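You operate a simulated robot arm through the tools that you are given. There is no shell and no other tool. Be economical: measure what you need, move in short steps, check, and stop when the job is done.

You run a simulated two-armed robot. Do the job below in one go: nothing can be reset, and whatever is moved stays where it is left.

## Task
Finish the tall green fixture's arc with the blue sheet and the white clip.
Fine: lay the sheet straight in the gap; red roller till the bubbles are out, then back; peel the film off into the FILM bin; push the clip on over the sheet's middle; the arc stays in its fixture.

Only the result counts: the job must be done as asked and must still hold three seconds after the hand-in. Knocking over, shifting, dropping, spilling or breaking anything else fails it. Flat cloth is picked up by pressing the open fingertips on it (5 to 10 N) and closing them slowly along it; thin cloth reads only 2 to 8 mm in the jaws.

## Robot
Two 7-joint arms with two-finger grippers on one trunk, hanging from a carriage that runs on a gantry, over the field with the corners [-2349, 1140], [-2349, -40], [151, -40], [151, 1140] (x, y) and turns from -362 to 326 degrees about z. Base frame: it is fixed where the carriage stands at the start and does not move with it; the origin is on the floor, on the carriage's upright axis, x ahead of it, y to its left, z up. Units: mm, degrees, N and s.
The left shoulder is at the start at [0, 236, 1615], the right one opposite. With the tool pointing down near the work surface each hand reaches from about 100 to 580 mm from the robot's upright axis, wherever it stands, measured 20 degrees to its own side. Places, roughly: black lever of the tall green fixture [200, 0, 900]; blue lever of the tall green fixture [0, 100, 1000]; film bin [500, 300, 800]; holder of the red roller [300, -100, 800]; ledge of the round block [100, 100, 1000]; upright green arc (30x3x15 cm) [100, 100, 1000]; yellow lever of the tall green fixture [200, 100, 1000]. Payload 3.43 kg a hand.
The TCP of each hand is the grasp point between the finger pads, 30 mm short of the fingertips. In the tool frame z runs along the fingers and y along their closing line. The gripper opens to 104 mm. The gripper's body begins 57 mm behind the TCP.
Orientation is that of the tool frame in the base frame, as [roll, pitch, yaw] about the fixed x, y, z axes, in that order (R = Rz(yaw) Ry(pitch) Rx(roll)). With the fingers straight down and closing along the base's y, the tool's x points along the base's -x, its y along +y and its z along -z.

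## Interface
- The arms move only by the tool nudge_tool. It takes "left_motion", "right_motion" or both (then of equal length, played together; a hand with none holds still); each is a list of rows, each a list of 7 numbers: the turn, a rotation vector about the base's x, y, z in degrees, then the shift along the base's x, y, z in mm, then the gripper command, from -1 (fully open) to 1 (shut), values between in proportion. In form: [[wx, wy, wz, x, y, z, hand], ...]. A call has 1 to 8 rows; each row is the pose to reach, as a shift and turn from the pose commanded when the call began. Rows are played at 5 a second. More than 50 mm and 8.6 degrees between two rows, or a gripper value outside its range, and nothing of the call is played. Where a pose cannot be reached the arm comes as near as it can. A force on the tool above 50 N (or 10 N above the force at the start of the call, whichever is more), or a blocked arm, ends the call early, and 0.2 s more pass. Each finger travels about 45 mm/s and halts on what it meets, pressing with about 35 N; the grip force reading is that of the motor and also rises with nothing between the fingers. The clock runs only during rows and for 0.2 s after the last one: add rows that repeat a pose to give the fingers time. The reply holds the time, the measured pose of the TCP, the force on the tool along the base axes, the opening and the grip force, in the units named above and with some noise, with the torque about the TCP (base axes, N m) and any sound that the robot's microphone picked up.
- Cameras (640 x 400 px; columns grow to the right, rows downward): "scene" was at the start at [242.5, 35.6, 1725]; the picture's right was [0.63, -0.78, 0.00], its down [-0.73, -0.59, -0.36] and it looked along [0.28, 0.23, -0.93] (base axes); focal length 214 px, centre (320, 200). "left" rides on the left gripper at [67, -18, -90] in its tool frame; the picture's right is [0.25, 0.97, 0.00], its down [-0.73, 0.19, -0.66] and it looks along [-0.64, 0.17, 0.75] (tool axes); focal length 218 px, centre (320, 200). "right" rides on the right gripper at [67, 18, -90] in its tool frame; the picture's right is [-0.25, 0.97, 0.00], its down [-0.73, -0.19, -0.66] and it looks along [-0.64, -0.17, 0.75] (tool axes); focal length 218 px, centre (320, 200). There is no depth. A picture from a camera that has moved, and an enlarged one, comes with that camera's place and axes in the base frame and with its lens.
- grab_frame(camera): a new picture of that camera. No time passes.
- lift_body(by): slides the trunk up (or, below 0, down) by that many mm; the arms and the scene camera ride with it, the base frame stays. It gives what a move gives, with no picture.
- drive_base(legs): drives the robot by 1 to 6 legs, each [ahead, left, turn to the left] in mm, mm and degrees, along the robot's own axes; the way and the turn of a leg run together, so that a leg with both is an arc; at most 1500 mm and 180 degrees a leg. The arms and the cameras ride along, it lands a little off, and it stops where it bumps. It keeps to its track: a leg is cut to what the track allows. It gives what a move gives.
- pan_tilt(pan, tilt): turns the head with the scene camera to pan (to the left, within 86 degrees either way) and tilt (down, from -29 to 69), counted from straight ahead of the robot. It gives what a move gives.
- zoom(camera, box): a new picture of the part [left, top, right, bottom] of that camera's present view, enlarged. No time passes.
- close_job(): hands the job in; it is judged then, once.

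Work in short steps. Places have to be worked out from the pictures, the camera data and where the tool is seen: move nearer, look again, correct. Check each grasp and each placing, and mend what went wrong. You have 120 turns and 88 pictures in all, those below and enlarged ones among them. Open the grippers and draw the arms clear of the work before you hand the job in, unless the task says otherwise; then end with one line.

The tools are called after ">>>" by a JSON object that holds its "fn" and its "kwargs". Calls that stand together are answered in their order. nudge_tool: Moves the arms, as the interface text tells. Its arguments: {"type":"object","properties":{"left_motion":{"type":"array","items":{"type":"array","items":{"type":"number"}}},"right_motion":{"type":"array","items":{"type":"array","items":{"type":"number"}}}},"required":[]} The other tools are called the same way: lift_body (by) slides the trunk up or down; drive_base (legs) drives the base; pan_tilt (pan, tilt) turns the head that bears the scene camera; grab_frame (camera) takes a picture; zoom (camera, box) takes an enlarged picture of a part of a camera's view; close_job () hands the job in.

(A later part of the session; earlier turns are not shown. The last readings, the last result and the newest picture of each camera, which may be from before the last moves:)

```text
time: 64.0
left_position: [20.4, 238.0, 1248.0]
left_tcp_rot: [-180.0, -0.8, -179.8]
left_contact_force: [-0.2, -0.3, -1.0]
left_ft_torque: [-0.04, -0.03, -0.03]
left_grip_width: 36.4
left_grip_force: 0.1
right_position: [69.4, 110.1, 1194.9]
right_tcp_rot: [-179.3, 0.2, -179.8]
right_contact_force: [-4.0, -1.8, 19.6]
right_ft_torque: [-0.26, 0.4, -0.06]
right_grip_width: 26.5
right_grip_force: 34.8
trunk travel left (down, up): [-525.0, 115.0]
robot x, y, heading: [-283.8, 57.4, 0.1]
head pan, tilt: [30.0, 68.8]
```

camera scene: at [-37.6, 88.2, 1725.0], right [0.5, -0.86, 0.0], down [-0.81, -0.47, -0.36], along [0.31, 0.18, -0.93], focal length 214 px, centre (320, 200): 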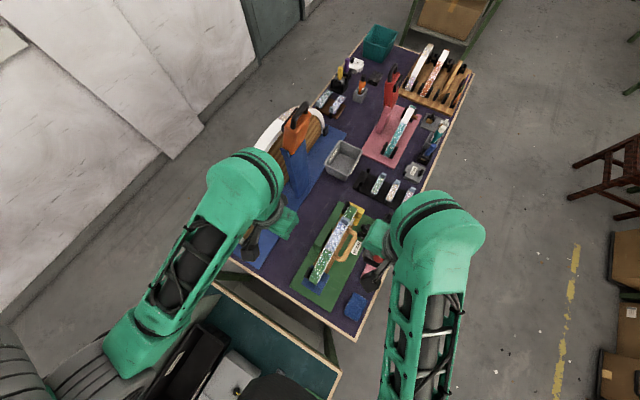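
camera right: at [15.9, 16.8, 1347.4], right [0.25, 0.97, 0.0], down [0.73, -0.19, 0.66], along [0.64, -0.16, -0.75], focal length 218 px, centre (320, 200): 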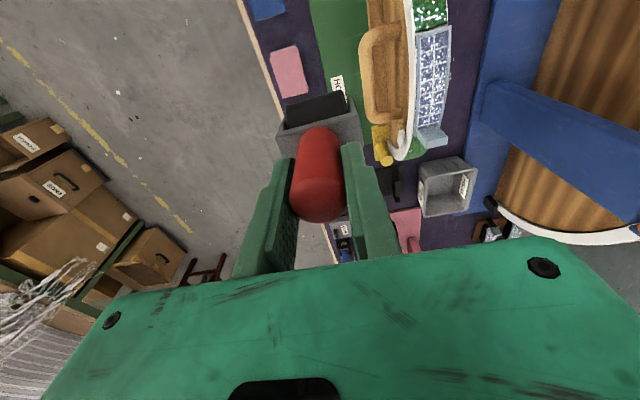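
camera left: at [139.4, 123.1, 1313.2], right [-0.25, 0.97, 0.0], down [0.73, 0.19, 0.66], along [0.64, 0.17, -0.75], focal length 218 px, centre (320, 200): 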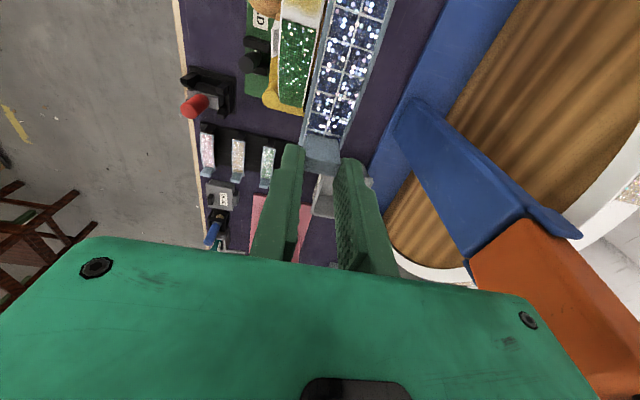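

22 N, good. Continue to the -x end and back to the middle.

>>> {"fn": "nudge_tool", "kwargs": {"right_motion": [[0, 0, 0, -7, 0, -1.6, 0.9], [0, 0, 0, -14, 0, -3.7, 0.9], [0, 0, 0, -20, 0, -5.8, 0.9], [0, 0, 0, -14, 0, -3.7, 0.9], [0, 0, 0, -7, 0, -1.6, 0.9], [0, 0, 0, 0, 0, 0, 0.9], [0, 0, 0, 8, 0, 1.4, 0.9], [0, 0, 0, 16, 0, 2.4, 0.9]]}}

```text
time: 65.8
left_position: [21.7, 236.3, 1247.3]
left_tcp_rot: [180.0, -0.8, -179.8]
left_contact_force: [0.4, -0.5, 0.6]
left_ft_torque: [-0.03, -0.03, -0.01]
left_grip_width: 36.4
left_grip_force: 0.1
right_position: [86.9, 112.7, 1196.6]
right_tcp_rot: [-179.4, 0.2, -179.9]
right_contact_force: [-2.6, 0.1, 14.4]
right_ft_torque: [0.05, 0.24, -0.02]
right_grip_width: 26.6
right_grip_force: 35.2
trunk travel left (down, up): [-525.0, 115.0]
robot x, y, heading: [-284.7, 59.0, 0.2]
head pan, tilt: [30.0, 68.8]
```

17 N. Continue to just short of the tab and back.

>>> {"fn": "nudge_tool", "kwargs": {"right_motion": [[0, 0, 0, 9, 0, 0.3, 0.9], [0, 0, 0, 18, 0, 0.3, 0.9], [0, 0, 0, 27, 0, -0.2, 0.9], [0, 0, 0, 35, 0, -1.0, 0.9], [0, 0, 0, 42, 0, -2.0, 0.9]]}}

>>> {"fn": "nudge_tool", "kwargs": {"right_motion": [[0, 0, 0, -8, 0, 1.0, 0.9], [0, 0, 0, -17, 0, 1.6, 0.9], [0, 0, 0, -26, 0, 1.9, 0.9], [0, 0, 0, -30, 0, 20, 0.9], [0, 0, 0, -30, -20, 50, 0.9], [0, 0, 0, -36, -65, 52, 0.9], [0, 0, 0, -40, -110, 52, 0.9]]}}

>>> {"fn": "zoom", "kwargs": {"camera": "scene", "box": [334, 217, 362, 252]}}

```text
time: 67.0
left_position: [21.2, 237.0, 1248.9]
left_tcp_rot: [-180.0, -0.7, -179.8]
left_contact_force: [0.1, -0.8, 0.0]
left_ft_torque: [0.02, 0.0, -0.04]
left_grip_width: 36.7
left_grip_force: 0.1
right_position: [129.3, 111.8, 1194.6]
right_tcp_rot: [-179.4, 0.3, -179.8]
right_contact_force: [1.5, 0.9, 15.4]
right_ft_torque: [0.06, 0.01, 0.0]
right_grip_width: 26.5
right_grip_force: 35.0
trunk travel left (down, up): [-525.0, 115.0]
robot x, y, heading: [-285.1, 59.1, 0.4]
head pan, tilt: [30.0, 68.8]
```

```text
time: 68.6
left_position: [20.1, 236.5, 1247.8]
left_tcp_rot: [-180.0, -0.8, -179.8]
left_contact_force: [0.2, 0.8, 0.4]
left_ft_torque: [0.03, -0.02, 0.03]
left_grip_width: 36.2
left_grip_force: 0.0
right_position: [86.9, 1.0, 1245.0]
right_tcp_rot: [-179.4, 0.1, -179.8]
right_contact_force: [-0.2, 0.6, -1.7]
right_ft_torque: [0.03, 0.02, -0.01]
right_grip_width: 26.6
right_grip_force: 34.9
trunk travel left (down, up): [-525.0, 115.0]
robot x, y, heading: [-285.9, 58.0, 0.1]
head pan, tilt: [30.0, 68.8]
```

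```text
11.43 times, centred on (348, 234) of scene
camera zoom: at [-37.6, 88.1, 1724.9], right [0.5, -0.86, 0.0], down [-0.81, -0.47, -0.36], along [0.31, 0.18, -0.93], focal length 2451 px, centre (0, -194)
```

zoom: 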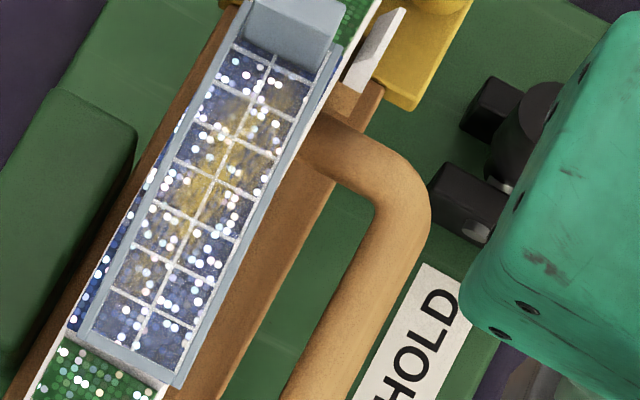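

The film itself slid a little on the sheet, while the sheet stays put. I zoom at the surface to judge bubbles.

>>> {"fn": "zoom", "kwargs": {"camera": "right", "box": [405, 30, 455, 110]}}

>>> {"fn": "zoom", "kwargs": {"camera": "left", "box": [165, 90, 225, 170]}}

```text
5.00 times, centred on (430, 70) of right
camera zoom: at [20.7, 19.3, 1333.5], right [0.25, 0.97, -0.01], down [0.73, -0.18, 0.66], along [0.64, -0.17, -0.75], focal length 1091 px, centre (-230, 850)
```

zoom: 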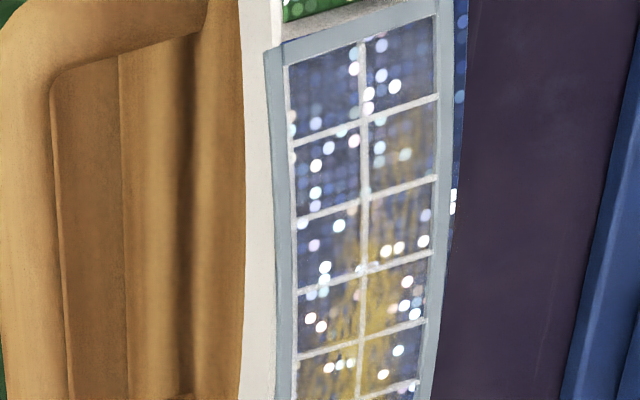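

```text
5.00 times, centred on (195, 130) of left
camera zoom: at [-46.0, 219.5, 1338.8], right [-0.26, 0.97, 0.0], down [0.74, 0.19, 0.65], along [0.62, 0.17, -0.76], focal length 1091 px, centre (945, 550)
```

zoom: 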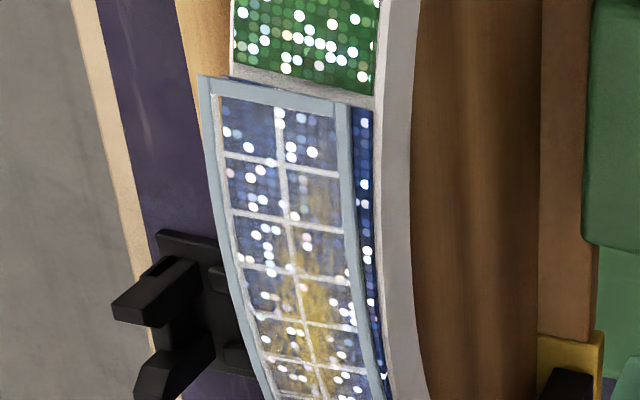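

Rolling done with repeated passes; sheet is in place. I take the roller back: drive to the holder, lowering the trunk for reach.

>>> {"fn": "drive_base", "kwargs": {"legs": [[240, -60, 0]]}}

>>> {"fn": "lift_body", "kwargs": {"by": -60}}

>>> {"fn": "nudge_tool", "kwargs": {"right_motion": [[0.4, 0, 0, 0, 0, -40, 0.9], [0.8, 0, 0, 0, 0, -80, 0.9], [0.8, 0, 0, 0, 0, -120, 0.9], [0.8, 0, 0, 0, 0, -150, 0.9]]}}

>>> {"fn": "zoom", "kwargs": {"camera": "right", "box": [220, 0, 420, 200]}}

```text
time: 70.4
left_position: [259.1, 178.4, 1247.8]
left_tcp_rot: [180.0, -0.8, -179.9]
left_contact_force: [-1.0, 0.0, 0.3]
left_ft_torque: [-0.01, 0.03, -0.03]
left_grip_width: 36.4
left_grip_force: 0.1
right_position: [327.0, -58.3, 1243.9]
right_tcp_rot: [-179.3, 0.2, -179.8]
right_contact_force: [0.2, 0.1, -1.7]
right_ft_torque: [0.02, 0.02, -0.02]
right_grip_width: 26.7
right_grip_force: 34.8
trunk travel left (down, up): [-525.0, 115.0]
robot x, y, heading: [-48.9, -1.2, 0.2]
head pan, tilt: [30.0, 68.8]
```

```text
time: 71.4
left_position: [260.8, 177.8, 1188.3]
left_tcp_rot: [179.9, -0.8, -179.9]
left_contact_force: [0.0, -0.1, -0.5]
left_ft_torque: [-0.01, 0.03, 0.0]
left_grip_width: 36.7
left_grip_force: 0.1
right_position: [325.9, -57.9, 1184.4]
right_tcp_rot: [-179.2, 0.2, -179.9]
right_contact_force: [-0.4, 0.5, -1.8]
right_ft_torque: [0.0, -0.01, 0.0]
right_grip_width: 26.8
right_grip_force: 35.0
trunk travel left (down, up): [-465.0, 175.0]
robot x, y, heading: [-45.6, 2.1, 0.2]
head pan, tilt: [30.0, 68.8]
```

```text
time: 72.4
left_position: [258.7, 177.1, 1187.0]
left_tcp_rot: [-180.0, -0.9, -179.9]
left_contact_force: [0.2, 0.4, 0.3]
left_ft_torque: [-0.01, -0.01, 0.01]
left_grip_width: 36.6
left_grip_force: 0.0
right_position: [328.1, -56.7, 1033.5]
right_tcp_rot: [179.8, 0.3, -179.8]
right_contact_force: [-0.1, 0.1, -0.7]
right_ft_torque: [0.02, 0.03, 0.02]
right_grip_width: 26.7
right_grip_force: 34.7
trunk travel left (down, up): [-465.0, 175.0]
robot x, y, heading: [-45.4, 1.4, 0.1]
head pan, tilt: [30.0, 68.8]
```

```text
2.00 times, centred on (320, 100) of right
camera zoom: at [260.7, -39.2, 1123.9], right [0.25, 0.97, 0.0], down [0.73, -0.19, 0.66], along [0.64, -0.16, -0.75], focal length 436 px, centre (320, 400)
```

zoom: 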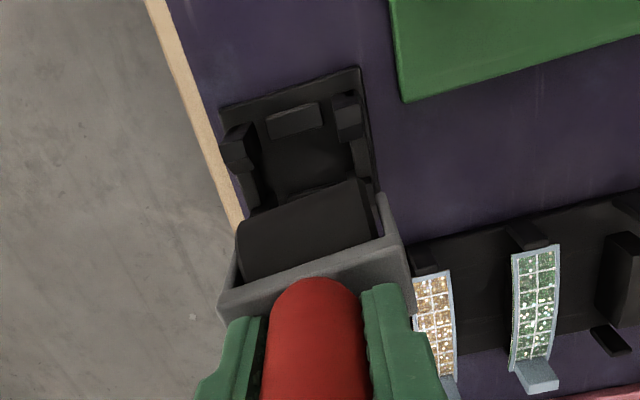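

I shift -6 mm in y to match the pickup pose and lower toward the holder.

>>> {"fn": "nudge_tool", "kwargs": {"right_motion": [[0, 0, 0, -1, -6.3, -30, 0.9], [0, 0, 0, -1, -6.3, -70, 0.9], [0, 0, 0, -1, -6.3, -105, 0.9], [0, 0, 0, -1, -6.3, -118, 0.9]]}}

>>> {"fn": "grab_frame", "kwargs": {"camera": "right"}}

```text
time: 73.4
left_position: [259.4, 177.3, 1189.0]
left_tcp_rot: [-179.9, -0.7, -179.8]
left_contact_force: [-0.2, 0.2, -0.5]
left_ft_torque: [-0.06, 0.02, -0.01]
left_grip_width: 36.4
left_grip_force: 0.1
right_position: [328.9, -63.5, 923.3]
right_tcp_rot: [179.6, 0.7, 179.9]
right_contact_force: [-8.2, -6.0, 39.2]
right_ft_torque: [0.66, 0.85, 0.07]
right_grip_width: 26.8
right_grip_force: 35.5
trunk travel left (down, up): [-465.0, 175.0]
robot x, y, heading: [-43.2, 0.6, 0.1]
head pan, tilt: [30.0, 68.8]
```

```text
23 pictures are left
camera right: at [262.5, -46.8, 1011.9], right [0.25, 0.97, 0.01], down [0.72, -0.2, 0.66], along [0.65, -0.16, -0.75], focal length 218 px, centre (320, 200)
```

right: 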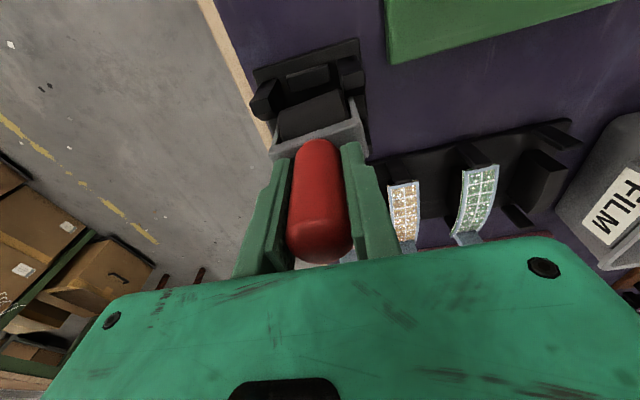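

The roller caught on the holder; forces say to move -x and -y. I lift slightly, shift, and retry.

>>> {"fn": "nudge_tool", "kwargs": {"right_motion": [[0, 0, 0, 0, 0, 8, 0.9], [0, 0, 0, -3.5, -2.5, 8, 0.9], [0, 0, 0, -3.5, -2.5, 2, 0.9], [0, 0, 0, -3.5, -2.5, -3, 0.9]]}}

```text
time: 74.4
left_position: [262.1, 177.1, 1190.0]
left_tcp_rot: [-179.9, -0.7, -179.9]
left_contact_force: [0.7, -0.4, -0.4]
left_ft_torque: [-0.02, 0.01, -0.02]
left_grip_width: 36.4
left_grip_force: 0.0
right_position: [330.0, -64.6, 921.4]
right_tcp_rot: [179.4, 1.0, -180.0]
right_contact_force: [5.3, -0.6, 43.9]
right_ft_torque: [0.02, -0.18, -0.89]
right_grip_width: 26.5
right_grip_force: 35.1
trunk travel left (down, up): [-465.0, 175.0]
robot x, y, heading: [-47.8, 1.4, 0.3]
head pan, tilt: [30.0, 68.8]
```

Still blocked. I lift 30 mm and look carefully at roller vs holder.

>>> {"fn": "nudge_tool", "kwargs": {"right_motion": [[0, 0, 0, 0, 0, 10, 0.9], [0, 0, 0, 0, 0, 30, 0.9]]}}

>>> {"fn": "zoom", "kwargs": {"camera": "right", "box": [220, 20, 420, 180]}}

>>> {"fn": "zoom", "kwargs": {"camera": "scene", "box": [320, 150, 480, 290]}}

```text
time: 75.0
left_position: [257.6, 178.2, 1188.2]
left_tcp_rot: [179.9, -0.9, -179.9]
left_contact_force: [-0.9, 0.9, 0.3]
left_ft_torque: [-0.02, -0.03, 0.0]
left_grip_width: 36.4
left_grip_force: 0.0
right_position: [316.1, -67.7, 937.9]
right_tcp_rot: [-179.9, -0.7, -179.9]
right_contact_force: [-1.1, 6.9, -10.5]
right_ft_torque: [1.37, 0.29, -0.16]
right_grip_width: 26.8
right_grip_force: 35.7
trunk travel left (down, up): [-465.0, 175.0]
robot x, y, heading: [-42.9, -0.9, 0.2]
head pan, tilt: [30.0, 68.8]
```

```text
2.50 times, centred on (320, 100) of right
camera zoom: at [250.7, -49.5, 1028.2], right [0.25, 0.97, 0.0], down [0.74, -0.19, 0.65], along [0.63, -0.16, -0.76], focal length 546 px, centre (320, 450)
```

zoom: 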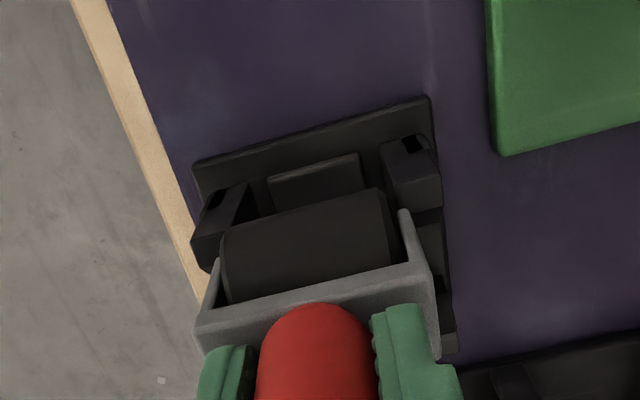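

```text
2.86 times, centred on (400, 220) of scene
camera zoom: at [200.8, 29.6, 1664.3], right [0.5, -0.86, 0.0], down [-0.81, -0.47, -0.36], along [0.31, 0.18, -0.93], focal length 613 px, centre (91, 143)
```

zoom: 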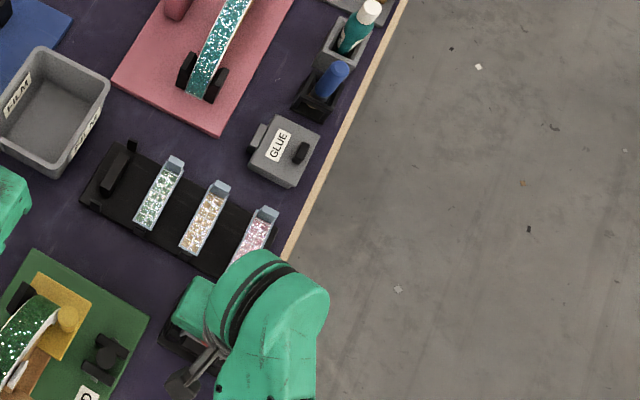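

A residual pull is shown; I check with a small upward move whether anything is hooked.

>>> {"fn": "nudge_tool", "kwargs": {"right_motion": [[0, 0, 0, 0, 0, 3, 0.9], [0, 0, 0, 0, 0, 6, 0.9], [0, 0, 0, 0, 0, 6, 0.9]]}}

>>> {"fn": "zoom", "kwargs": {"camera": "right", "box": [220, 20, 420, 180]}}

```text
time: 75.8
left_position: [260.8, 176.6, 1187.5]
left_tcp_rot: [180.0, -0.8, -179.9]
left_contact_force: [0.6, -1.2, -0.8]
left_ft_torque: [-0.02, 0.0, 0.01]
left_grip_width: 36.2
left_grip_force: 0.0
right_position: [321.5, -66.1, 950.1]
right_tcp_rot: [179.9, 0.1, -179.9]
right_contact_force: [-0.5, 0.5, -2.2]
right_ft_torque: [0.02, 0.02, 0.02]
right_grip_width: 26.8
right_grip_force: 35.6
trunk travel left (down, up): [-465.0, 175.0]
robot x, y, heading: [-49.0, -0.8, 0.2]
head pan, tilt: [30.0, 68.8]
```

```text
2.50 times, centred on (320, 100) of right
camera zoom: at [255.3, -50.0, 1038.8], right [0.25, 0.97, 0.0], down [0.73, -0.19, 0.66], along [0.64, -0.16, -0.75], focal length 546 px, centre (320, 450)
```

zoom: 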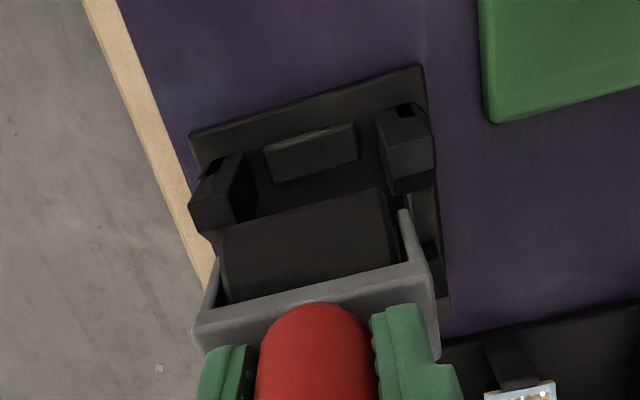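

Free again. Comparing with the seated view, I need about +6.5 mm in x and +2 mm in y. I apply that and lower gently.

>>> {"fn": "nudge_tool", "kwargs": {"right_motion": [[0, 0, 0, 6.5, 2, 0, 0.9], [0, 0, 0, 6.5, 2, -12, 0.9], [0, 0, 0, 6.5, 2, -22, 0.9], [0, 0, 0, 6.5, 2, -27, 0.9], [0, 0, 0, 6.5, 2, -32, 0.9]]}}

>>> {"fn": "zoom", "kwargs": {"camera": "right", "box": [220, 20, 420, 180]}}

```text
time: 77.0
left_position: [259.9, 178.3, 1187.7]
left_tcp_rot: [-179.9, -0.8, -179.9]
left_contact_force: [0.1, -0.5, 0.4]
left_ft_torque: [0.01, 0.02, 0.0]
left_grip_width: 36.5
left_grip_force: 0.1
right_position: [328.6, -66.2, 917.9]
right_tcp_rot: [179.9, 0.2, -179.9]
right_contact_force: [0.6, 0.7, -1.8]
right_ft_torque: [0.01, -0.01, 0.0]
right_grip_width: 26.7
right_grip_force: 35.0
trunk travel left (down, up): [-465.0, 175.0]
robot x, y, heading: [-46.0, -1.1, 0.2]
head pan, tilt: [30.0, 68.8]
```

```text
2.50 times, centred on (320, 100) of right
camera zoom: at [262.2, -47.8, 1006.5], right [0.25, 0.97, 0.0], down [0.73, -0.19, 0.66], along [0.64, -0.16, -0.75], focal length 546 px, centre (320, 450)
```

zoom: 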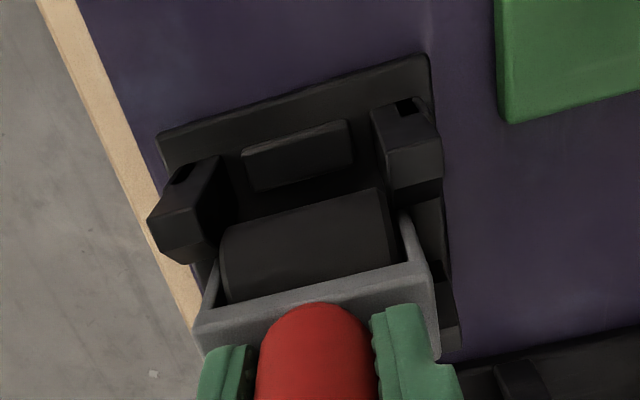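

Clear and centred. I continue lowering.

>>> {"fn": "nudge_tool", "kwargs": {"right_motion": [[0, 0, 0, 0, 0, -8, 0.9], [0, 0, 0, 0, 0, -15, 0.9], [0, 0, 0, 0, 0, -20, 0.9], [0, 0, 0, 0, 0, -24, 0.9], [0, 0, 0, 0, 0, -27, 0.9]]}}

>>> {"fn": "zoom", "kwargs": {"camera": "right", "box": [220, 20, 420, 180]}}

```text
time: 78.2
left_position: [260.0, 177.2, 1187.8]
left_tcp_rot: [180.0, -0.8, -180.0]
left_contact_force: [-0.5, 0.0, 0.0]
left_ft_torque: [0.01, -0.02, -0.02]
left_grip_width: 36.5
left_grip_force: 0.0
right_position: [329.4, -64.8, 891.5]
right_tcp_rot: [179.9, 0.1, -179.8]
right_contact_force: [-0.5, -1.2, -1.7]
right_ft_torque: [-0.02, -0.01, -0.02]
right_grip_width: 26.6
right_grip_force: 35.2
trunk travel left (down, up): [-465.0, 175.0]
robot x, y, heading: [-44.9, 3.8, 0.3]
head pan, tilt: [30.0, 68.8]
```

```text
2.50 times, centred on (320, 100) of right
camera zoom: at [262.2, -48.0, 979.4], right [0.25, 0.97, 0.0], down [0.73, -0.19, 0.66], along [0.64, -0.16, -0.75], focal length 546 px, centre (320, 450)
```

zoom: 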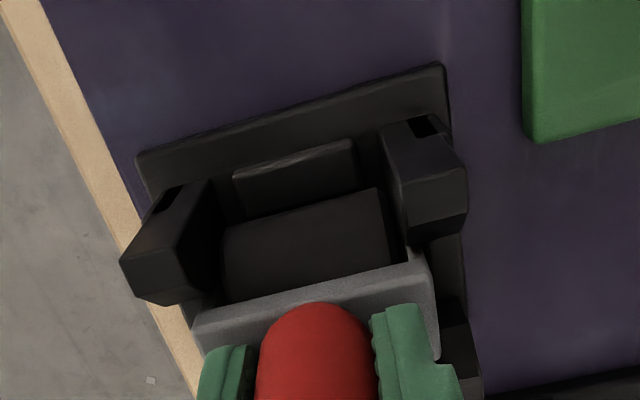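

Roller is between the posts. I lower the last bit to contact.

>>> {"fn": "nudge_tool", "kwargs": {"right_motion": [[0, 0, 0, 0, 0, -3, 0.9], [0, 0, 0, 0, 0, -5, 0.9], [0, 0, 0, 0, 0, -7, 0.9]]}}

```text
time: 79.0
left_position: [258.0, 174.9, 1187.5]
left_tcp_rot: [-179.9, -0.8, -179.9]
left_contact_force: [0.0, 0.2, -0.2]
left_ft_torque: [0.0, -0.01, 0.03]
left_grip_width: 36.3
left_grip_force: 0.1
right_position: [330.1, -64.9, 889.6]
right_tcp_rot: [179.6, 0.5, 179.9]
right_contact_force: [-12.5, -6.6, 22.9]
right_ft_torque: [-1.18, 0.6, 0.13]
right_grip_width: 26.8
right_grip_force: 34.8
trunk travel left (down, up): [-465.0, 175.0]
robot x, y, heading: [-44.9, 3.7, 0.1]
head pan, tilt: [30.0, 68.8]
stopped in row 3 (right hand): the force on the tool passed its limit at 55 N (the readings are from after the stop); the commanded pose is now the measured one
```

>>> {"fn": "zoom", "kwargs": {"camera": "right", "box": [220, 20, 420, 180]}}

```text
2.50 times, centred on (320, 100) of right
camera zoom: at [262.7, -48.2, 977.9], right [0.25, 0.97, 0.01], down [0.72, -0.2, 0.66], along [0.64, -0.16, -0.75], focal length 546 px, centre (320, 450)
```

zoom: 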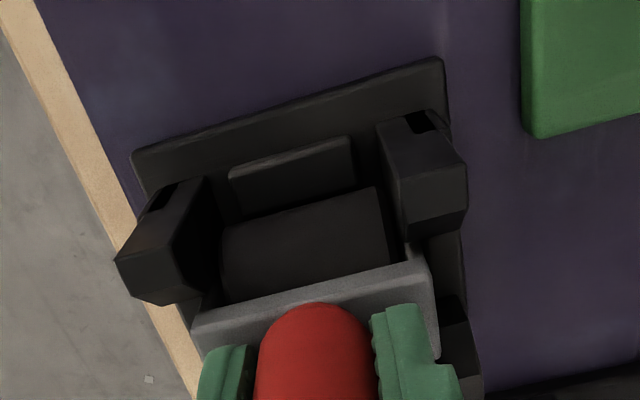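

Contact suggests moving -x about 3 mm. I lift a little, shift and lower again.

>>> {"fn": "nudge_tool", "kwargs": {"right_motion": [[0, 0, 0, -1, 0, 4, 0.9], [0, 0, 0, -4.5, -0.5, 4, 0.9], [0, 0, 0, -4.5, -0.5, 1, 0.9], [0, 0, 0, -4.5, -0.5, -2, 0.9], [0, 0, 0, -4.5, -0.5, -4, 0.9]]}}

```text
time: 80.2
left_position: [258.2, 175.5, 1188.8]
left_tcp_rot: [-180.0, -0.8, -179.9]
left_contact_force: [-0.6, 0.4, -0.6]
left_ft_torque: [-0.03, 0.01, -0.01]
left_grip_width: 36.4
left_grip_force: 0.1
right_position: [329.6, -64.9, 889.3]
right_tcp_rot: [179.5, 0.9, 179.9]
right_contact_force: [-11.8, -6.6, 47.9]
right_ft_torque: [-1.47, 0.53, 0.07]
right_grip_width: 26.5
right_grip_force: 35.0
trunk travel left (down, up): [-465.0, 175.0]
robot x, y, heading: [-50.9, -0.3, 0.2]
head pan, tilt: [30.0, 68.8]
```

Height 889 matches the expected seat. I relieve the force, open the fingers slightly, and look.

>>> {"fn": "nudge_tool", "kwargs": {"right_motion": [[0, 0, 0, 0, 0, 3, 0.9], [0, 0, 0, 0, 0, 3, 0.44], [0, 0, 0, 0, 0, 3, 0.4], [0, 0, 0, 0, 0, 3, 0.3]]}}

>>> {"fn": "zoom", "kwargs": {"camera": "right", "box": [220, 20, 420, 220]}}

```text
time: 81.2
left_position: [260.3, 176.8, 1188.4]
left_tcp_rot: [-179.9, -0.7, -179.8]
left_contact_force: [0.1, -0.4, 0.1]
left_ft_torque: [-0.01, 0.0, -0.01]
left_grip_width: 36.4
left_grip_force: 0.1
right_position: [329.0, -63.7, 889.5]
right_tcp_rot: [179.6, 0.9, -179.9]
right_contact_force: [0.0, -1.6, 33.0]
right_ft_torque: [-0.42, 0.15, -0.02]
right_grip_width: 28.3
right_grip_force: 0.2
trunk travel left (down, up): [-465.0, 175.0]
robot x, y, heading: [-48.2, 1.4, 0.5]
head pan, tilt: [30.0, 68.8]
```

```text
2.00 times, centred on (320, 120) of right
camera zoom: at [261.6, -47.0, 977.5], right [0.25, 0.97, 0.01], down [0.72, -0.2, 0.66], along [0.65, -0.16, -0.75], focal length 436 px, centre (320, 360)
```

zoom: 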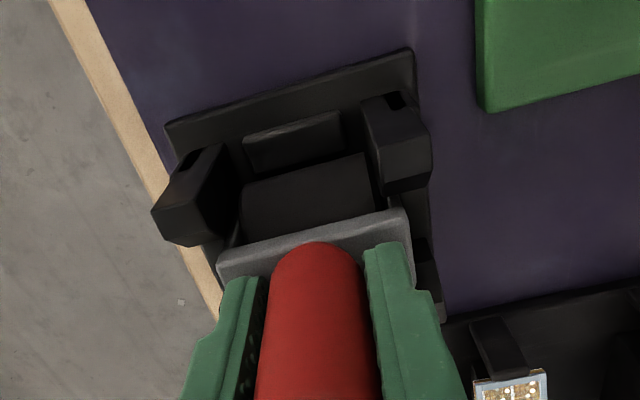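

The fingertips now press on the yoke itself; roller is dropping into place. I open more and rise.

>>> {"fn": "nudge_tool", "kwargs": {"right_motion": [[0, 0, 0, 0, 0, 3, 0.4], [0, 0, 0, 0, 0, 6, 0.3], [0, 0, 0, 0, 0, 10, 0.3], [0, 0, 0, 0, 0, 20, 0.3], [0, 0, 0, 0, 0, 45, 0.3], [0, 0, 0, 0, 0, 85, 0.3]]}}

>>> {"fn": "zoom", "kwargs": {"camera": "right", "box": [240, 0, 400, 140]}}

```text
time: 82.6
left_position: [258.6, 176.3, 1187.0]
left_tcp_rot: [179.9, -0.8, -179.9]
left_contact_force: [0.5, 0.7, 0.4]
left_ft_torque: [0.02, -0.03, -0.02]
left_grip_width: 36.5
left_grip_force: 0.0
right_position: [324.7, -63.5, 972.2]
right_tcp_rot: [179.6, 0.6, 179.9]
right_contact_force: [-0.4, -0.3, 0.0]
right_ft_torque: [0.0, 0.01, 0.0]
right_grip_width: 36.4
right_grip_force: 0.0
trunk travel left (down, up): [-465.0, 175.0]
robot x, y, heading: [-43.9, -0.1, 0.2]
head pan, tilt: [30.0, 68.8]
```

```text
2.86 times, centred on (320, 70) of right
camera zoom: at [258.4, -46.6, 1060.8], right [0.25, 0.97, 0.01], down [0.72, -0.2, 0.66], along [0.64, -0.16, -0.75], focal length 624 px, centre (320, 571)
```

zoom: 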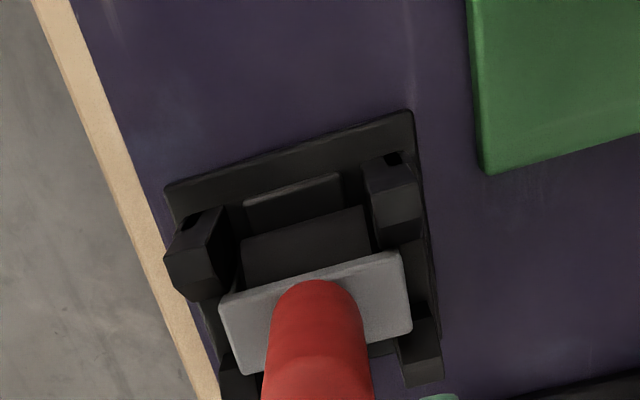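

Roller is seated back in its holder. I raise trunk and right hand, then drive back for the peel.

>>> {"fn": "nudge_tool", "kwargs": {"right_motion": [[0, 0, 0, 0, -20, 45, 0.3], [0, 0, 0, 0, -40, 90, 0.3], [0, 0, 0, 0, -60, 130, 0.3]]}}

>>> {"fn": "lift_body", "kwargs": {"by": 60}}

>>> {"fn": "drive_base", "kwargs": {"legs": [[-230, 0, 0]]}}

>>> {"fn": "nudge_tool", "kwargs": {"left_motion": [[0, 0, 0, 35, -30, 0, 0.15], [0, 0, 0, 70, -50, 0, 0.15], [0, 0, 0, 105, -66, 0, 0.15], [0, 0, 0, 121, -66, -15, 0.15]]}}

>>> {"fn": "zoom", "kwargs": {"camera": "left", "box": [220, 0, 420, 180]}}

```text
time: 83.4
left_position: [259.1, 176.9, 1187.4]
left_tcp_rot: [-179.8, -0.9, -179.9]
left_contact_force: [0.3, 0.0, 0.4]
left_ft_torque: [0.0, 0.0, -0.02]
left_grip_width: 36.6
left_grip_force: 0.0
right_position: [323.7, -124.2, 1102.9]
right_tcp_rot: [179.6, 0.5, 179.9]
right_contact_force: [0.0, 0.1, -0.2]
right_ft_torque: [-0.01, -0.02, -0.01]
right_grip_width: 36.3
right_grip_force: 0.1
trunk travel left (down, up): [-465.0, 175.0]
robot x, y, heading: [-47.6, 2.3, 0.1]
head pan, tilt: [30.0, 68.8]
```

```text
time: 84.4
left_position: [258.8, 177.7, 1247.2]
left_tcp_rot: [-180.0, -0.8, -179.9]
left_contact_force: [0.6, 0.4, -0.1]
left_ft_torque: [0.01, 0.02, -0.01]
left_grip_width: 36.4
left_grip_force: 0.0
right_position: [325.3, -123.5, 1162.3]
right_tcp_rot: [179.7, 0.5, -180.0]
right_contact_force: [-0.1, 0.0, -0.1]
right_ft_torque: [-0.03, 0.03, 0.04]
right_grip_width: 36.4
right_grip_force: 0.0
trunk travel left (down, up): [-525.0, 115.0]
robot x, y, heading: [-45.6, -2.2, -0.1]
head pan, tilt: [30.0, 68.8]
```

```text
time: 86.2
left_position: [28.0, 176.9, 1248.3]
left_tcp_rot: [179.9, -0.8, -179.8]
left_contact_force: [-0.1, 1.4, -0.6]
left_ft_torque: [-0.01, 0.03, 0.0]
left_grip_width: 36.8
left_grip_force: 0.1
right_position: [94.4, -123.4, 1162.2]
right_tcp_rot: [179.7, 0.4, -180.0]
right_contact_force: [-0.6, -0.4, -1.3]
right_ft_torque: [-0.01, 0.01, 0.02]
right_grip_width: 36.4
right_grip_force: 0.0
trunk travel left (down, up): [-525.0, 115.0]
robot x, y, heading: [-278.0, 1.4, 0.3]
head pan, tilt: [30.0, 68.8]
```

```text
time: 87.2
left_position: [149.6, 111.0, 1234.9]
left_tcp_rot: [-179.8, -0.8, -179.8]
left_contact_force: [0.3, 0.2, 0.3]
left_ft_torque: [0.01, 0.01, 0.02]
left_grip_width: 44.1
left_grip_force: 0.0
left hand out of reach, approached as far as the arm can: row 1
right_position: [94.4, -123.0, 1163.4]
right_tcp_rot: [179.6, 0.6, 180.0]
right_contact_force: [-0.2, -0.1, 0.7]
right_ft_torque: [0.01, -0.02, 0.01]
right_grip_width: 36.3
right_grip_force: 0.0
trunk travel left (down, up): [-525.0, 115.0]
robot x, y, heading: [-274.8, -4.3, 0.2]
head pan, tilt: [30.0, 68.8]
```

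```text
2.22 times, centred on (320, 90) of left
camera zoom: at [83.3, 95.0, 1324.8], right [-0.26, 0.97, 0.0], down [0.74, 0.19, 0.65], along [0.63, 0.17, -0.76], focal length 485 px, centre (320, 444)
```

zoom: 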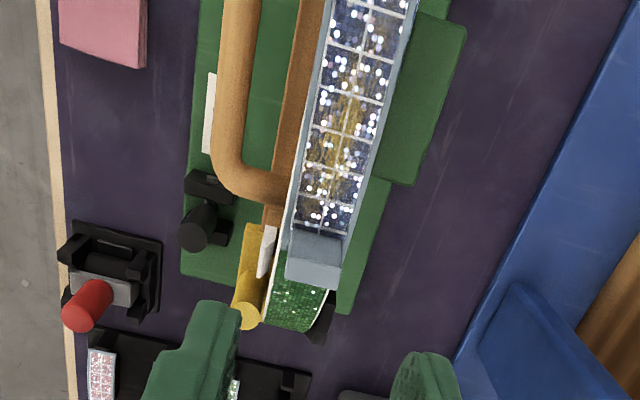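

Tab at ≈(151,112). I descend, grip it at the same height as before.

>>> {"fn": "nudge_tool", "kwargs": {"left_motion": [[0, 0, 0, 1.5, 1, -40, 0.15], [0, 0, 0, 1.5, 1, -70, 0.15], [0, 0, 0, 1.5, 1, -84, 0.15], [0, 0, 0, 1.5, 1, -84, 0.4], [0, 0, 0, 1.5, 1, -84, 0.6], [0, 0, 0, 1.5, 1, -84, 0.8], [0, 0, 0, 1.5, 1, -84, 0.9], [0, 0, 0, 1.5, 1, -84, 0.9]]}}

```text
time: 89.0
left_position: [150.2, 111.7, 1148.7]
left_tcp_rot: [180.0, -0.8, -179.9]
left_contact_force: [-0.4, 0.1, -2.3]
left_ft_torque: [-0.01, -0.06, 0.01]
left_grip_width: 20.0
left_grip_force: 34.8
right_position: [93.5, -123.2, 1161.9]
right_tcp_rot: [179.6, 0.4, -180.0]
right_contact_force: [0.7, 0.5, 0.1]
right_ft_torque: [-0.04, 0.0, 0.06]
right_grip_width: 36.4
right_grip_force: 0.0
trunk travel left (down, up): [-525.0, 115.0]
robot x, y, heading: [-276.7, 1.1, -0.1]
head pan, tilt: [30.0, 68.8]
```

Gripped (20 mm). I peel slowly up and back toward -x.

>>> {"fn": "nudge_tool", "kwargs": {"left_motion": [[0, -3, 0, -1, 0, 4, 0.9], [0, -8, 0, -4, 0, 9, 0.9], [0, -13, 0, -9, 0, 16, 0.9], [0, -18, 0, -17, 0, 25, 0.9], [0, -22, 0, -28, 0, 36, 0.9], [0, -25, 0, -42, 0, 48, 0.9]]}}

>>> {"fn": "zoom", "kwargs": {"camera": "scene", "box": [280, 160, 400, 260]}}

```text
time: 90.3
left_position: [107.1, 111.3, 1196.6]
left_tcp_rot: [-179.8, 24.3, -179.8]
left_contact_force: [0.8, 0.5, 0.1]
left_ft_torque: [0.0, -0.02, 0.03]
left_grip_width: 20.0
left_grip_force: 35.1
right_position: [94.4, -124.3, 1162.2]
right_tcp_rot: [179.6, 0.4, -180.0]
right_contact_force: [-0.2, -0.1, 0.3]
right_ft_torque: [0.01, -0.01, -0.02]
right_grip_width: 36.6
right_grip_force: 0.0
trunk travel left (down, up): [-525.0, 115.0]
robot x, y, heading: [-275.7, -2.4, 0.3]
head pan, tilt: [30.0, 68.8]
```

```text
4.00 times, centred on (340, 210) of scene
camera zoom: at [-30.3, 28.5, 1725.0], right [0.5, -0.86, 0.0], down [-0.81, -0.47, -0.36], along [0.31, 0.18, -0.93], focal length 858 px, centre (240, 160)
```

zoom: 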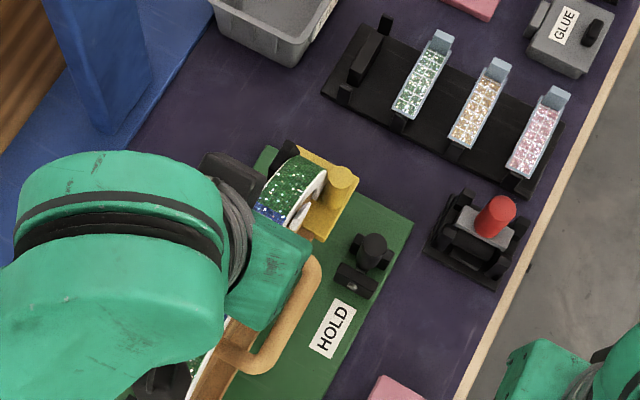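

Force is zero—film appears free. I raise and straighten, then look.

>>> {"fn": "nudge_tool", "kwargs": {"left_motion": [[0, 4, 0, 5, 0, 15, 0.9], [0, 11, 0, 10, 0, 28, 0.9], [0, 18, 0, 15, 0, 38, 0.9], [0, 25, 0, 20, 0, 45, 0.9]]}}

>>> {"fn": "grab_frame", "kwargs": {"camera": "right"}}

>>> {"fn": "zoom", "kwargs": {"camera": "left", "box": [220, 0, 420, 180]}}

```text
time: 91.3
left_position: [128.9, 111.7, 1242.7]
left_tcp_rot: [-180.0, -0.8, -179.7]
left_contact_force: [0.5, 0.2, -0.7]
left_ft_torque: [0.01, -0.05, -0.01]
left_grip_width: 19.9
left_grip_force: 35.1
right_position: [95.6, -123.9, 1163.7]
right_tcp_rot: [179.5, 0.6, 180.0]
right_contact_force: [0.2, 0.1, -0.4]
right_ft_torque: [-0.01, 0.01, -0.02]
right_grip_width: 36.5
right_grip_force: 0.0
trunk travel left (down, up): [-525.0, 115.0]
robot x, y, heading: [-274.0, -0.4, 0.3]
head pan, tilt: [30.0, 68.8]
```

```text
12 pictures are left
camera right: at [27.8, -107.1, 1251.5], right [0.25, 0.97, 0.01], down [0.72, -0.2, 0.66], along [0.64, -0.16, -0.75], focal length 218 px, centre (320, 200)
```

right: 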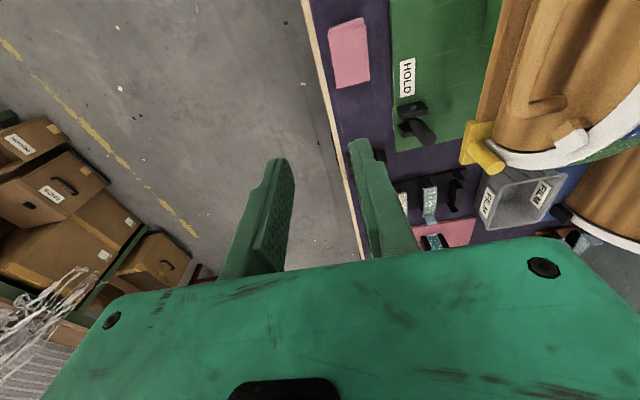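

```text
2.22 times, centred on (320, 90) of left
camera zoom: at [63.0, 94.8, 1333.3], right [-0.26, 0.97, 0.0], down [0.74, 0.19, 0.65], along [0.62, 0.17, -0.76], focal length 485 px, centre (320, 444)
```

zoom: 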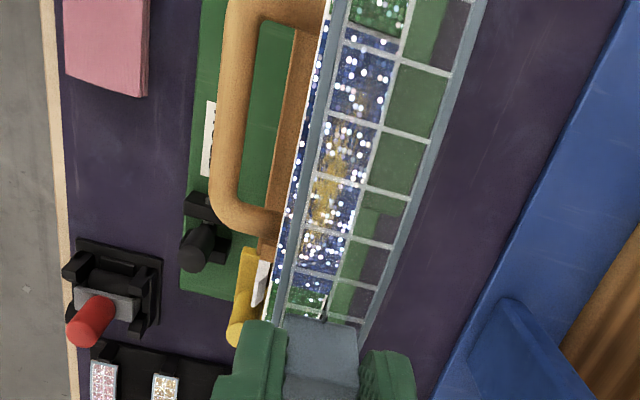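

Film is off, the sheet stays. I carry the film to the FILM bin (centre ≈ (482, 268)).

>>> {"fn": "drive_base", "kwargs": {"legs": [[350, 0, 0]]}}

>>> {"fn": "nudge_tool", "kwargs": {"left_motion": [[0, 0, 0, 8, 40, 0, 0.9], [0, 0, 0, 16, 80, 0, 0.9], [0, 0, 0, 25, 120, -10, 0.9], [0, 0, 0, 35, 150, -40, 0.9], [0, 0, 0, 46, 156, -85, 0.9], [0, 0, 0, 46, 156, -130, 0.9]]}}

>>> {"fn": "grab_frame", "kwargs": {"camera": "left"}}

```text
time: 93.6
left_position: [481.6, 113.2, 1242.3]
left_tcp_rot: [180.0, -0.8, -179.9]
left_contact_force: [0.2, -0.3, -0.2]
left_ft_torque: [0.01, -0.01, 0.01]
left_grip_width: 20.3
left_grip_force: 35.0
right_position: [448.2, -123.6, 1162.2]
right_tcp_rot: [179.6, 0.4, 180.0]
right_contact_force: [1.4, 0.7, 0.3]
right_ft_torque: [0.03, 0.02, -0.05]
right_grip_width: 36.4
right_grip_force: 0.1
trunk travel left (down, up): [-525.0, 115.0]
robot x, y, heading: [76.9, 2.0, 0.1]
head pan, tilt: [30.0, 68.8]
```

```text
time: 95.0
left_position: [528.0, 268.2, 1110.9]
left_tcp_rot: [180.0, -0.6, -179.9]
left_contact_force: [-0.2, 0.5, 0.2]
left_ft_torque: [-0.01, 0.05, 0.01]
left_grip_width: 19.9
left_grip_force: 34.2
right_position: [447.3, -123.4, 1162.6]
right_tcp_rot: [179.6, 0.5, 179.9]
right_contact_force: [-0.1, -0.4, -0.3]
right_ft_torque: [0.01, 0.0, -0.01]
right_grip_width: 36.2
right_grip_force: 0.0
trunk travel left (down, up): [-525.0, 115.0]
robot x, y, heading: [72.6, 0.8, -0.2]
head pan, tilt: [30.0, 68.8]
```

```text
10 pictures are left
camera left: at [461.6, 251.7, 1202.6], right [-0.26, 0.97, 0.0], down [0.74, 0.19, 0.65], along [0.63, 0.17, -0.76], focal length 218 px, centre (320, 200)
```

left: 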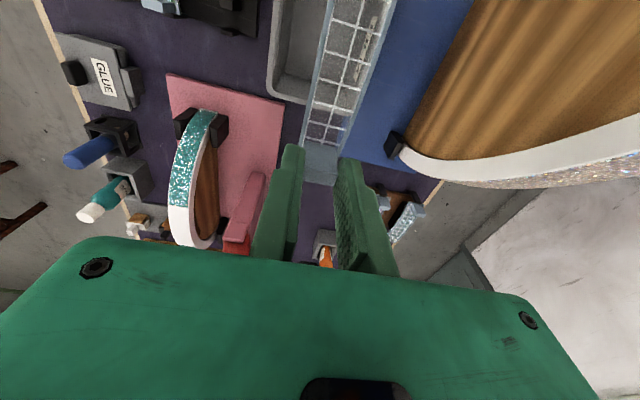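

Alignment over the bin is good. I lower into the bin and release.

>>> {"fn": "nudge_tool", "kwargs": {"left_motion": [[0, 0, 0, -2, 0, -45, 0.9], [0, 0, 0, -2, 0, -90, 0.9], [0, 0, 0, -2, 0, -135, 0.9], [0, 0, 0, -2, 0, -175, 0.9], [0, 0, 0, -2, 0, -195, 0.9]]}}

>>> {"fn": "nudge_tool", "kwargs": {"left_motion": [[0, 0, 0, 0, 0, 0, 0.6], [0, 0, 0, 0, 0, 0, 0.3], [0, 0, 0, 0, 0, 0, 0.1], [0, 0, 0, 0, 0, 10, 0.1], [0, 0, 0, 0, 0, 50, 0.1], [0, 0, 0, 0, 0, 100, 0.1], [0, 0, 0, 0, 0, 150, 0.1]]}}

>>> {"fn": "grab_frame", "kwargs": {"camera": "scene"}}

```text
time: 96.2
left_position: [525.0, 269.6, 917.1]
left_tcp_rot: [-179.9, -0.7, -180.0]
left_contact_force: [-0.1, 0.3, -0.2]
left_ft_torque: [-0.02, 0.0, -0.02]
left_grip_width: 19.9
left_grip_force: 35.0
right_position: [447.2, -123.5, 1162.7]
right_tcp_rot: [179.7, 0.6, -180.0]
right_contact_force: [0.0, 0.0, -0.6]
right_ft_torque: [-0.05, -0.02, 0.03]
right_grip_width: 36.1
right_grip_force: 0.1
trunk travel left (down, up): [-525.0, 115.0]
robot x, y, heading: [75.7, 0.0, -0.0]
head pan, tilt: [30.0, 68.8]
```

```text
time: 97.8
left_position: [527.4, 268.0, 1066.1]
left_tcp_rot: [-179.9, -0.9, -179.8]
left_contact_force: [-0.1, 0.4, 0.2]
left_ft_torque: [0.0, 0.01, 0.01]
left_grip_width: 47.0
left_grip_force: 0.1
right_position: [447.4, -123.5, 1162.8]
right_tcp_rot: [179.5, 0.5, -179.9]
right_contact_force: [-0.3, -0.3, -0.5]
right_ft_torque: [0.0, 0.01, -0.01]
right_grip_width: 36.1
right_grip_force: 0.0
trunk travel left (down, up): [-525.0, 115.0]
robot x, y, heading: [76.3, -2.1, 0.2]
head pan, tilt: [30.0, 68.8]
```

```text
9 pictures are left
camera scene: at [322.9, 29.3, 1725.0], right [0.5, -0.86, 0.0], down [-0.81, -0.47, -0.36], along [0.31, 0.18, -0.93], focal length 214 px, centre (320, 200)
```

scene: 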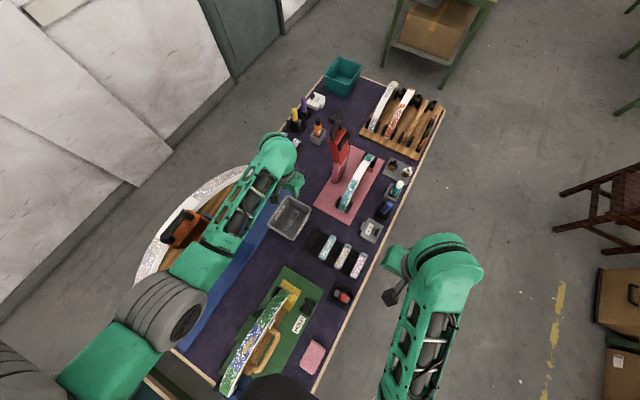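

I zoom once to check both the bin and the clips.

>>> {"fn": "zoom", "kwargs": {"camera": "scene", "box": [265, 150, 425, 245]}}

```text
4.00 times, centred on (345, 198) of scene
camera zoom: at [322.9, 29.3, 1725.0], right [0.5, -0.86, 0.0], down [-0.81, -0.47, -0.36], along [0.31, 0.18, -0.93], focal length 858 px, centre (220, 210)
```

zoom: 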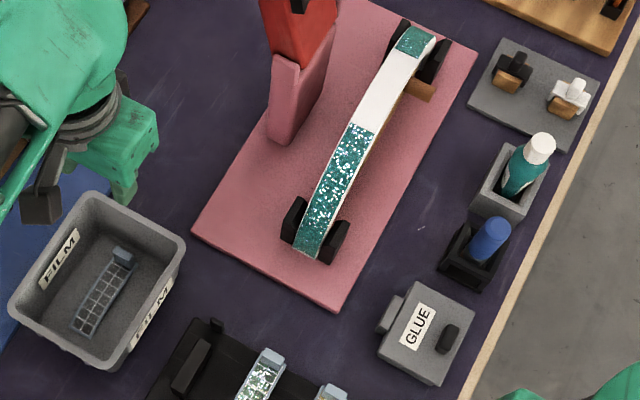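

Film is in the bin. The "ledge of the round block" carries a white piece — that must be the white clip (the far plate is out of reach). I raise/retract the left hand and go back to look closely with the right camera.

>>> {"fn": "nudge_tool", "kwargs": {"left_motion": [[0, 0, 0, -10, -10, 45, 0.1], [0, 0, 0, -30, -30, 85, 0.1], [0, 0, 0, -60, -50, 120, 0.1], [0, 0, 0, -95, -70, 150, 0.1], [0, 0, 0, -130, -85, 170, 0.1]]}}

>>> {"fn": "drive_base", "kwargs": {"legs": [[-315, 60, 0]]}}

>>> {"fn": "nudge_tool", "kwargs": {"right_motion": [[0, 0, 0, 25, 30, -5, 0.3], [0, 0, 0, 45, 60, -15, 0.3], [0, 0, 0, 60, 85, -30, 0.3], [0, 0, 0, 65, 105, -43, 0.3]]}}

>>> {"fn": "grab_frame", "kwargs": {"camera": "right"}}

```text
refused: row 3 steps farther than a row can; nothing moved
```

```text
time: 99.4
left_position: [341.1, 301.2, 1068.5]
left_tcp_rot: [-179.1, 0.4, 179.2]
left_contact_force: [20.6, 4.7, -7.9]
left_ft_torque: [-0.83, 1.77, -1.01]
left_grip_width: 46.4
left_grip_force: 0.0
right_position: [255.2, -86.9, 1163.0]
right_tcp_rot: [179.7, 0.7, 179.8]
right_contact_force: [-0.7, 1.2, 0.0]
right_ft_torque: [0.02, -0.03, 0.03]
right_grip_width: 36.5
right_grip_force: 0.0
trunk travel left (down, up): [-525.0, 115.0]
robot x, y, heading: [-119.1, 37.0, 0.1]
head pan, tilt: [30.0, 68.8]
stopped in leg 1: the force on the tool passed its limit at 250 N (the readings are from after the stop); the commanded pose is now the measured one
```

```text
time: 100.4
left_position: [341.9, 302.1, 1068.2]
left_tcp_rot: [-179.1, 0.4, 179.4]
left_contact_force: [26.3, 4.4, -8.1]
left_ft_torque: [-0.74, 2.18, -1.26]
left_grip_width: 46.9
left_grip_force: 0.2
right_position: [321.1, 18.6, 1122.7]
right_tcp_rot: [179.5, 0.6, 179.8]
right_contact_force: [0.0, 0.4, 0.4]
right_ft_torque: [0.03, 0.02, 0.01]
right_grip_width: 36.3
right_grip_force: 0.1
trunk travel left (down, up): [-525.0, 115.0]
robot x, y, heading: [-122.0, 34.8, -0.4]
head pan, tilt: [30.0, 68.8]
```

```text
7 pictures are left
camera right: at [254.3, 34.8, 1209.7], right [0.25, 0.97, 0.01], down [0.72, -0.2, 0.66], along [0.64, -0.16, -0.75], focal length 218 px, centre (320, 200)
```

right: 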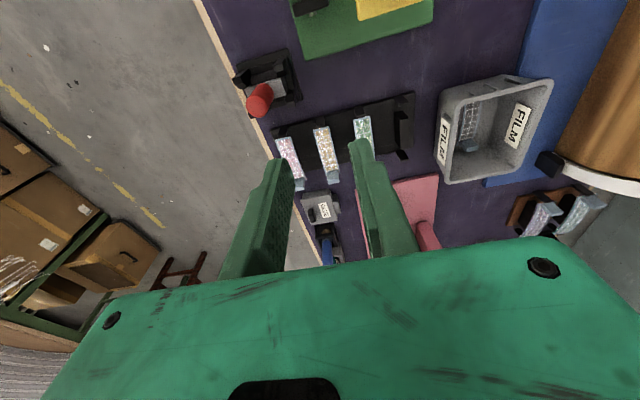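

My left-hand raise was refused and it bumped the blue fixture's clamp. I back the left hand off in +x, then raise it and check for damage.

>>> {"fn": "nudge_tool", "kwargs": {"left_motion": [[0, 0, 0, 15, -3, 0, 0.1], [0, 0, 0, 35, -10, 5, 0.1], [0, 0, 0, 40, -20, 45, 0.1], [0, 0, 0, 40, -30, 90, 0.1], [0, 0, 0, 40, -50, 130, 0.1], [0, 0, 0, 30, -75, 165, 0.1]]}}

>>> {"fn": "pan_tilt", "kwargs": {"pan": 45, "tilt": 60}}

>>> {"fn": "grab_frame", "kwargs": {"camera": "scene"}}

```text
time: 101.8
left_position: [367.6, 228.7, 1232.6]
left_tcp_rot: [-179.2, 0.3, 179.2]
left_contact_force: [0.6, -0.1, -0.1]
left_ft_torque: [0.0, 0.04, 0.01]
left_grip_width: 46.9
left_grip_force: 0.1
right_position: [317.1, 16.6, 1121.1]
right_tcp_rot: [179.6, 0.4, 179.8]
right_contact_force: [0.3, -0.7, 0.2]
right_ft_torque: [-0.01, 0.04, 0.03]
right_grip_width: 36.4
right_grip_force: 0.0
trunk travel left (down, up): [-525.0, 115.0]
robot x, y, heading: [-118.6, 36.8, 0.3]
head pan, tilt: [30.0, 68.8]
```

```text
time: 102.6
left_position: [368.4, 228.2, 1231.7]
left_tcp_rot: [-179.2, 0.3, 179.3]
left_contact_force: [-0.8, -0.4, 0.0]
left_ft_torque: [0.02, 0.0, 0.02]
left_grip_width: 46.6
left_grip_force: 0.0
right_position: [317.9, 17.1, 1119.8]
right_tcp_rot: [179.6, 0.3, 179.9]
right_contact_force: [-0.3, 0.2, -0.8]
right_ft_torque: [-0.01, 0.0, 0.01]
right_grip_width: 36.5
right_grip_force: 0.1
trunk travel left (down, up): [-525.0, 115.0]
robot x, y, heading: [-117.7, 39.0, 0.1]
head pan, tilt: [45.0, 60.0]
```

```text
6 pictures are left
camera scene: at [127.6, 84.5, 1734.4], right [0.71, -0.71, 0.0], down [-0.61, -0.61, -0.5], along [0.35, 0.35, -0.87], focal length 214 px, centre (320, 200)
```

scene: 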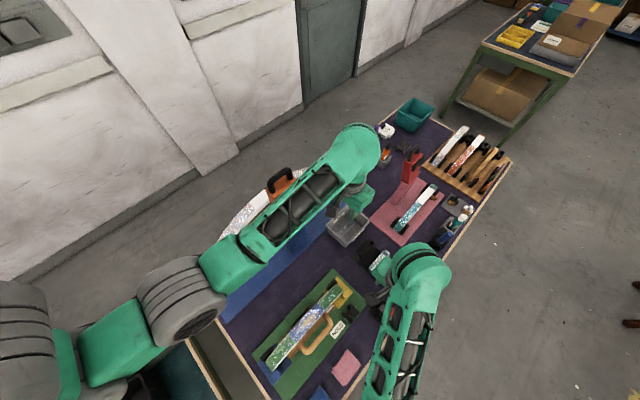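

The blue fixture still stands as before. I move the left hand inward, then drive back carefully and view the clip.

>>> {"fn": "nudge_tool", "kwargs": {"left_motion": [[0, 0, 0, -10, -30, 5, 0.1], [0, 0, 0, -20, -60, 8, 0.1]]}}

>>> {"fn": "drive_base", "kwargs": {"legs": [[-120, 20, 0]]}}

>>> {"fn": "zoom", "kwargs": {"camera": "right", "box": [310, 0, 490, 170]}}

```text
time: 103.2
left_position: [349.4, 166.9, 1239.1]
left_tcp_rot: [-179.2, 0.3, 179.3]
left_contact_force: [-0.1, -0.5, -0.2]
left_ft_torque: [0.04, -0.01, 0.0]
left_grip_width: 46.6
left_grip_force: 0.0
right_position: [317.3, 17.4, 1120.4]
right_tcp_rot: [179.6, 0.4, 180.0]
right_contact_force: [-1.2, -0.6, 0.7]
right_ft_torque: [-0.02, -0.01, 0.0]
right_grip_width: 36.3
right_grip_force: 0.1
trunk travel left (down, up): [-525.0, 115.0]
robot x, y, heading: [-117.9, 37.1, 0.0]
head pan, tilt: [45.0, 60.0]
```

```text
time: 104.4
left_position: [230.3, 186.6, 1239.1]
left_tcp_rot: [-179.2, 0.3, 179.3]
left_contact_force: [-0.8, -0.8, -0.1]
left_ft_torque: [-0.01, 0.01, -0.01]
left_grip_width: 46.7
left_grip_force: 0.1
right_position: [199.1, 36.5, 1119.2]
right_tcp_rot: [179.6, 0.4, 179.9]
right_contact_force: [-0.8, -0.1, -0.9]
right_ft_torque: [-0.01, -0.01, 0.02]
right_grip_width: 36.2
right_grip_force: 0.1
trunk travel left (down, up): [-525.0, 115.0]
robot x, y, heading: [-239.1, 53.7, 0.1]
head pan, tilt: [45.0, 60.0]
```

```text
2.35 times, centred on (400, 85) of right
camera zoom: at [132.2, 54.1, 1208.4], right [0.25, 0.97, 0.01], down [0.72, -0.2, 0.66], along [0.64, -0.16, -0.75], focal length 514 px, centre (132, 471)
```

zoom: 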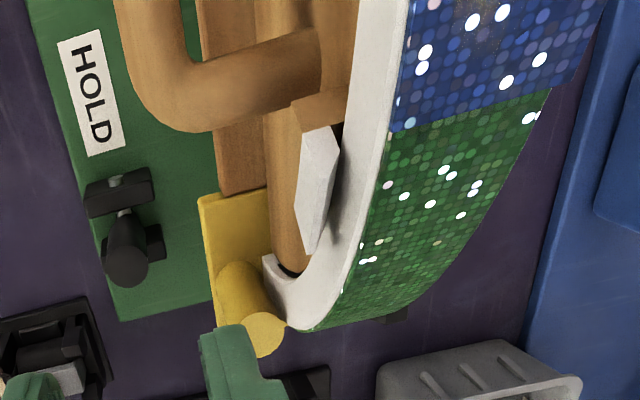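

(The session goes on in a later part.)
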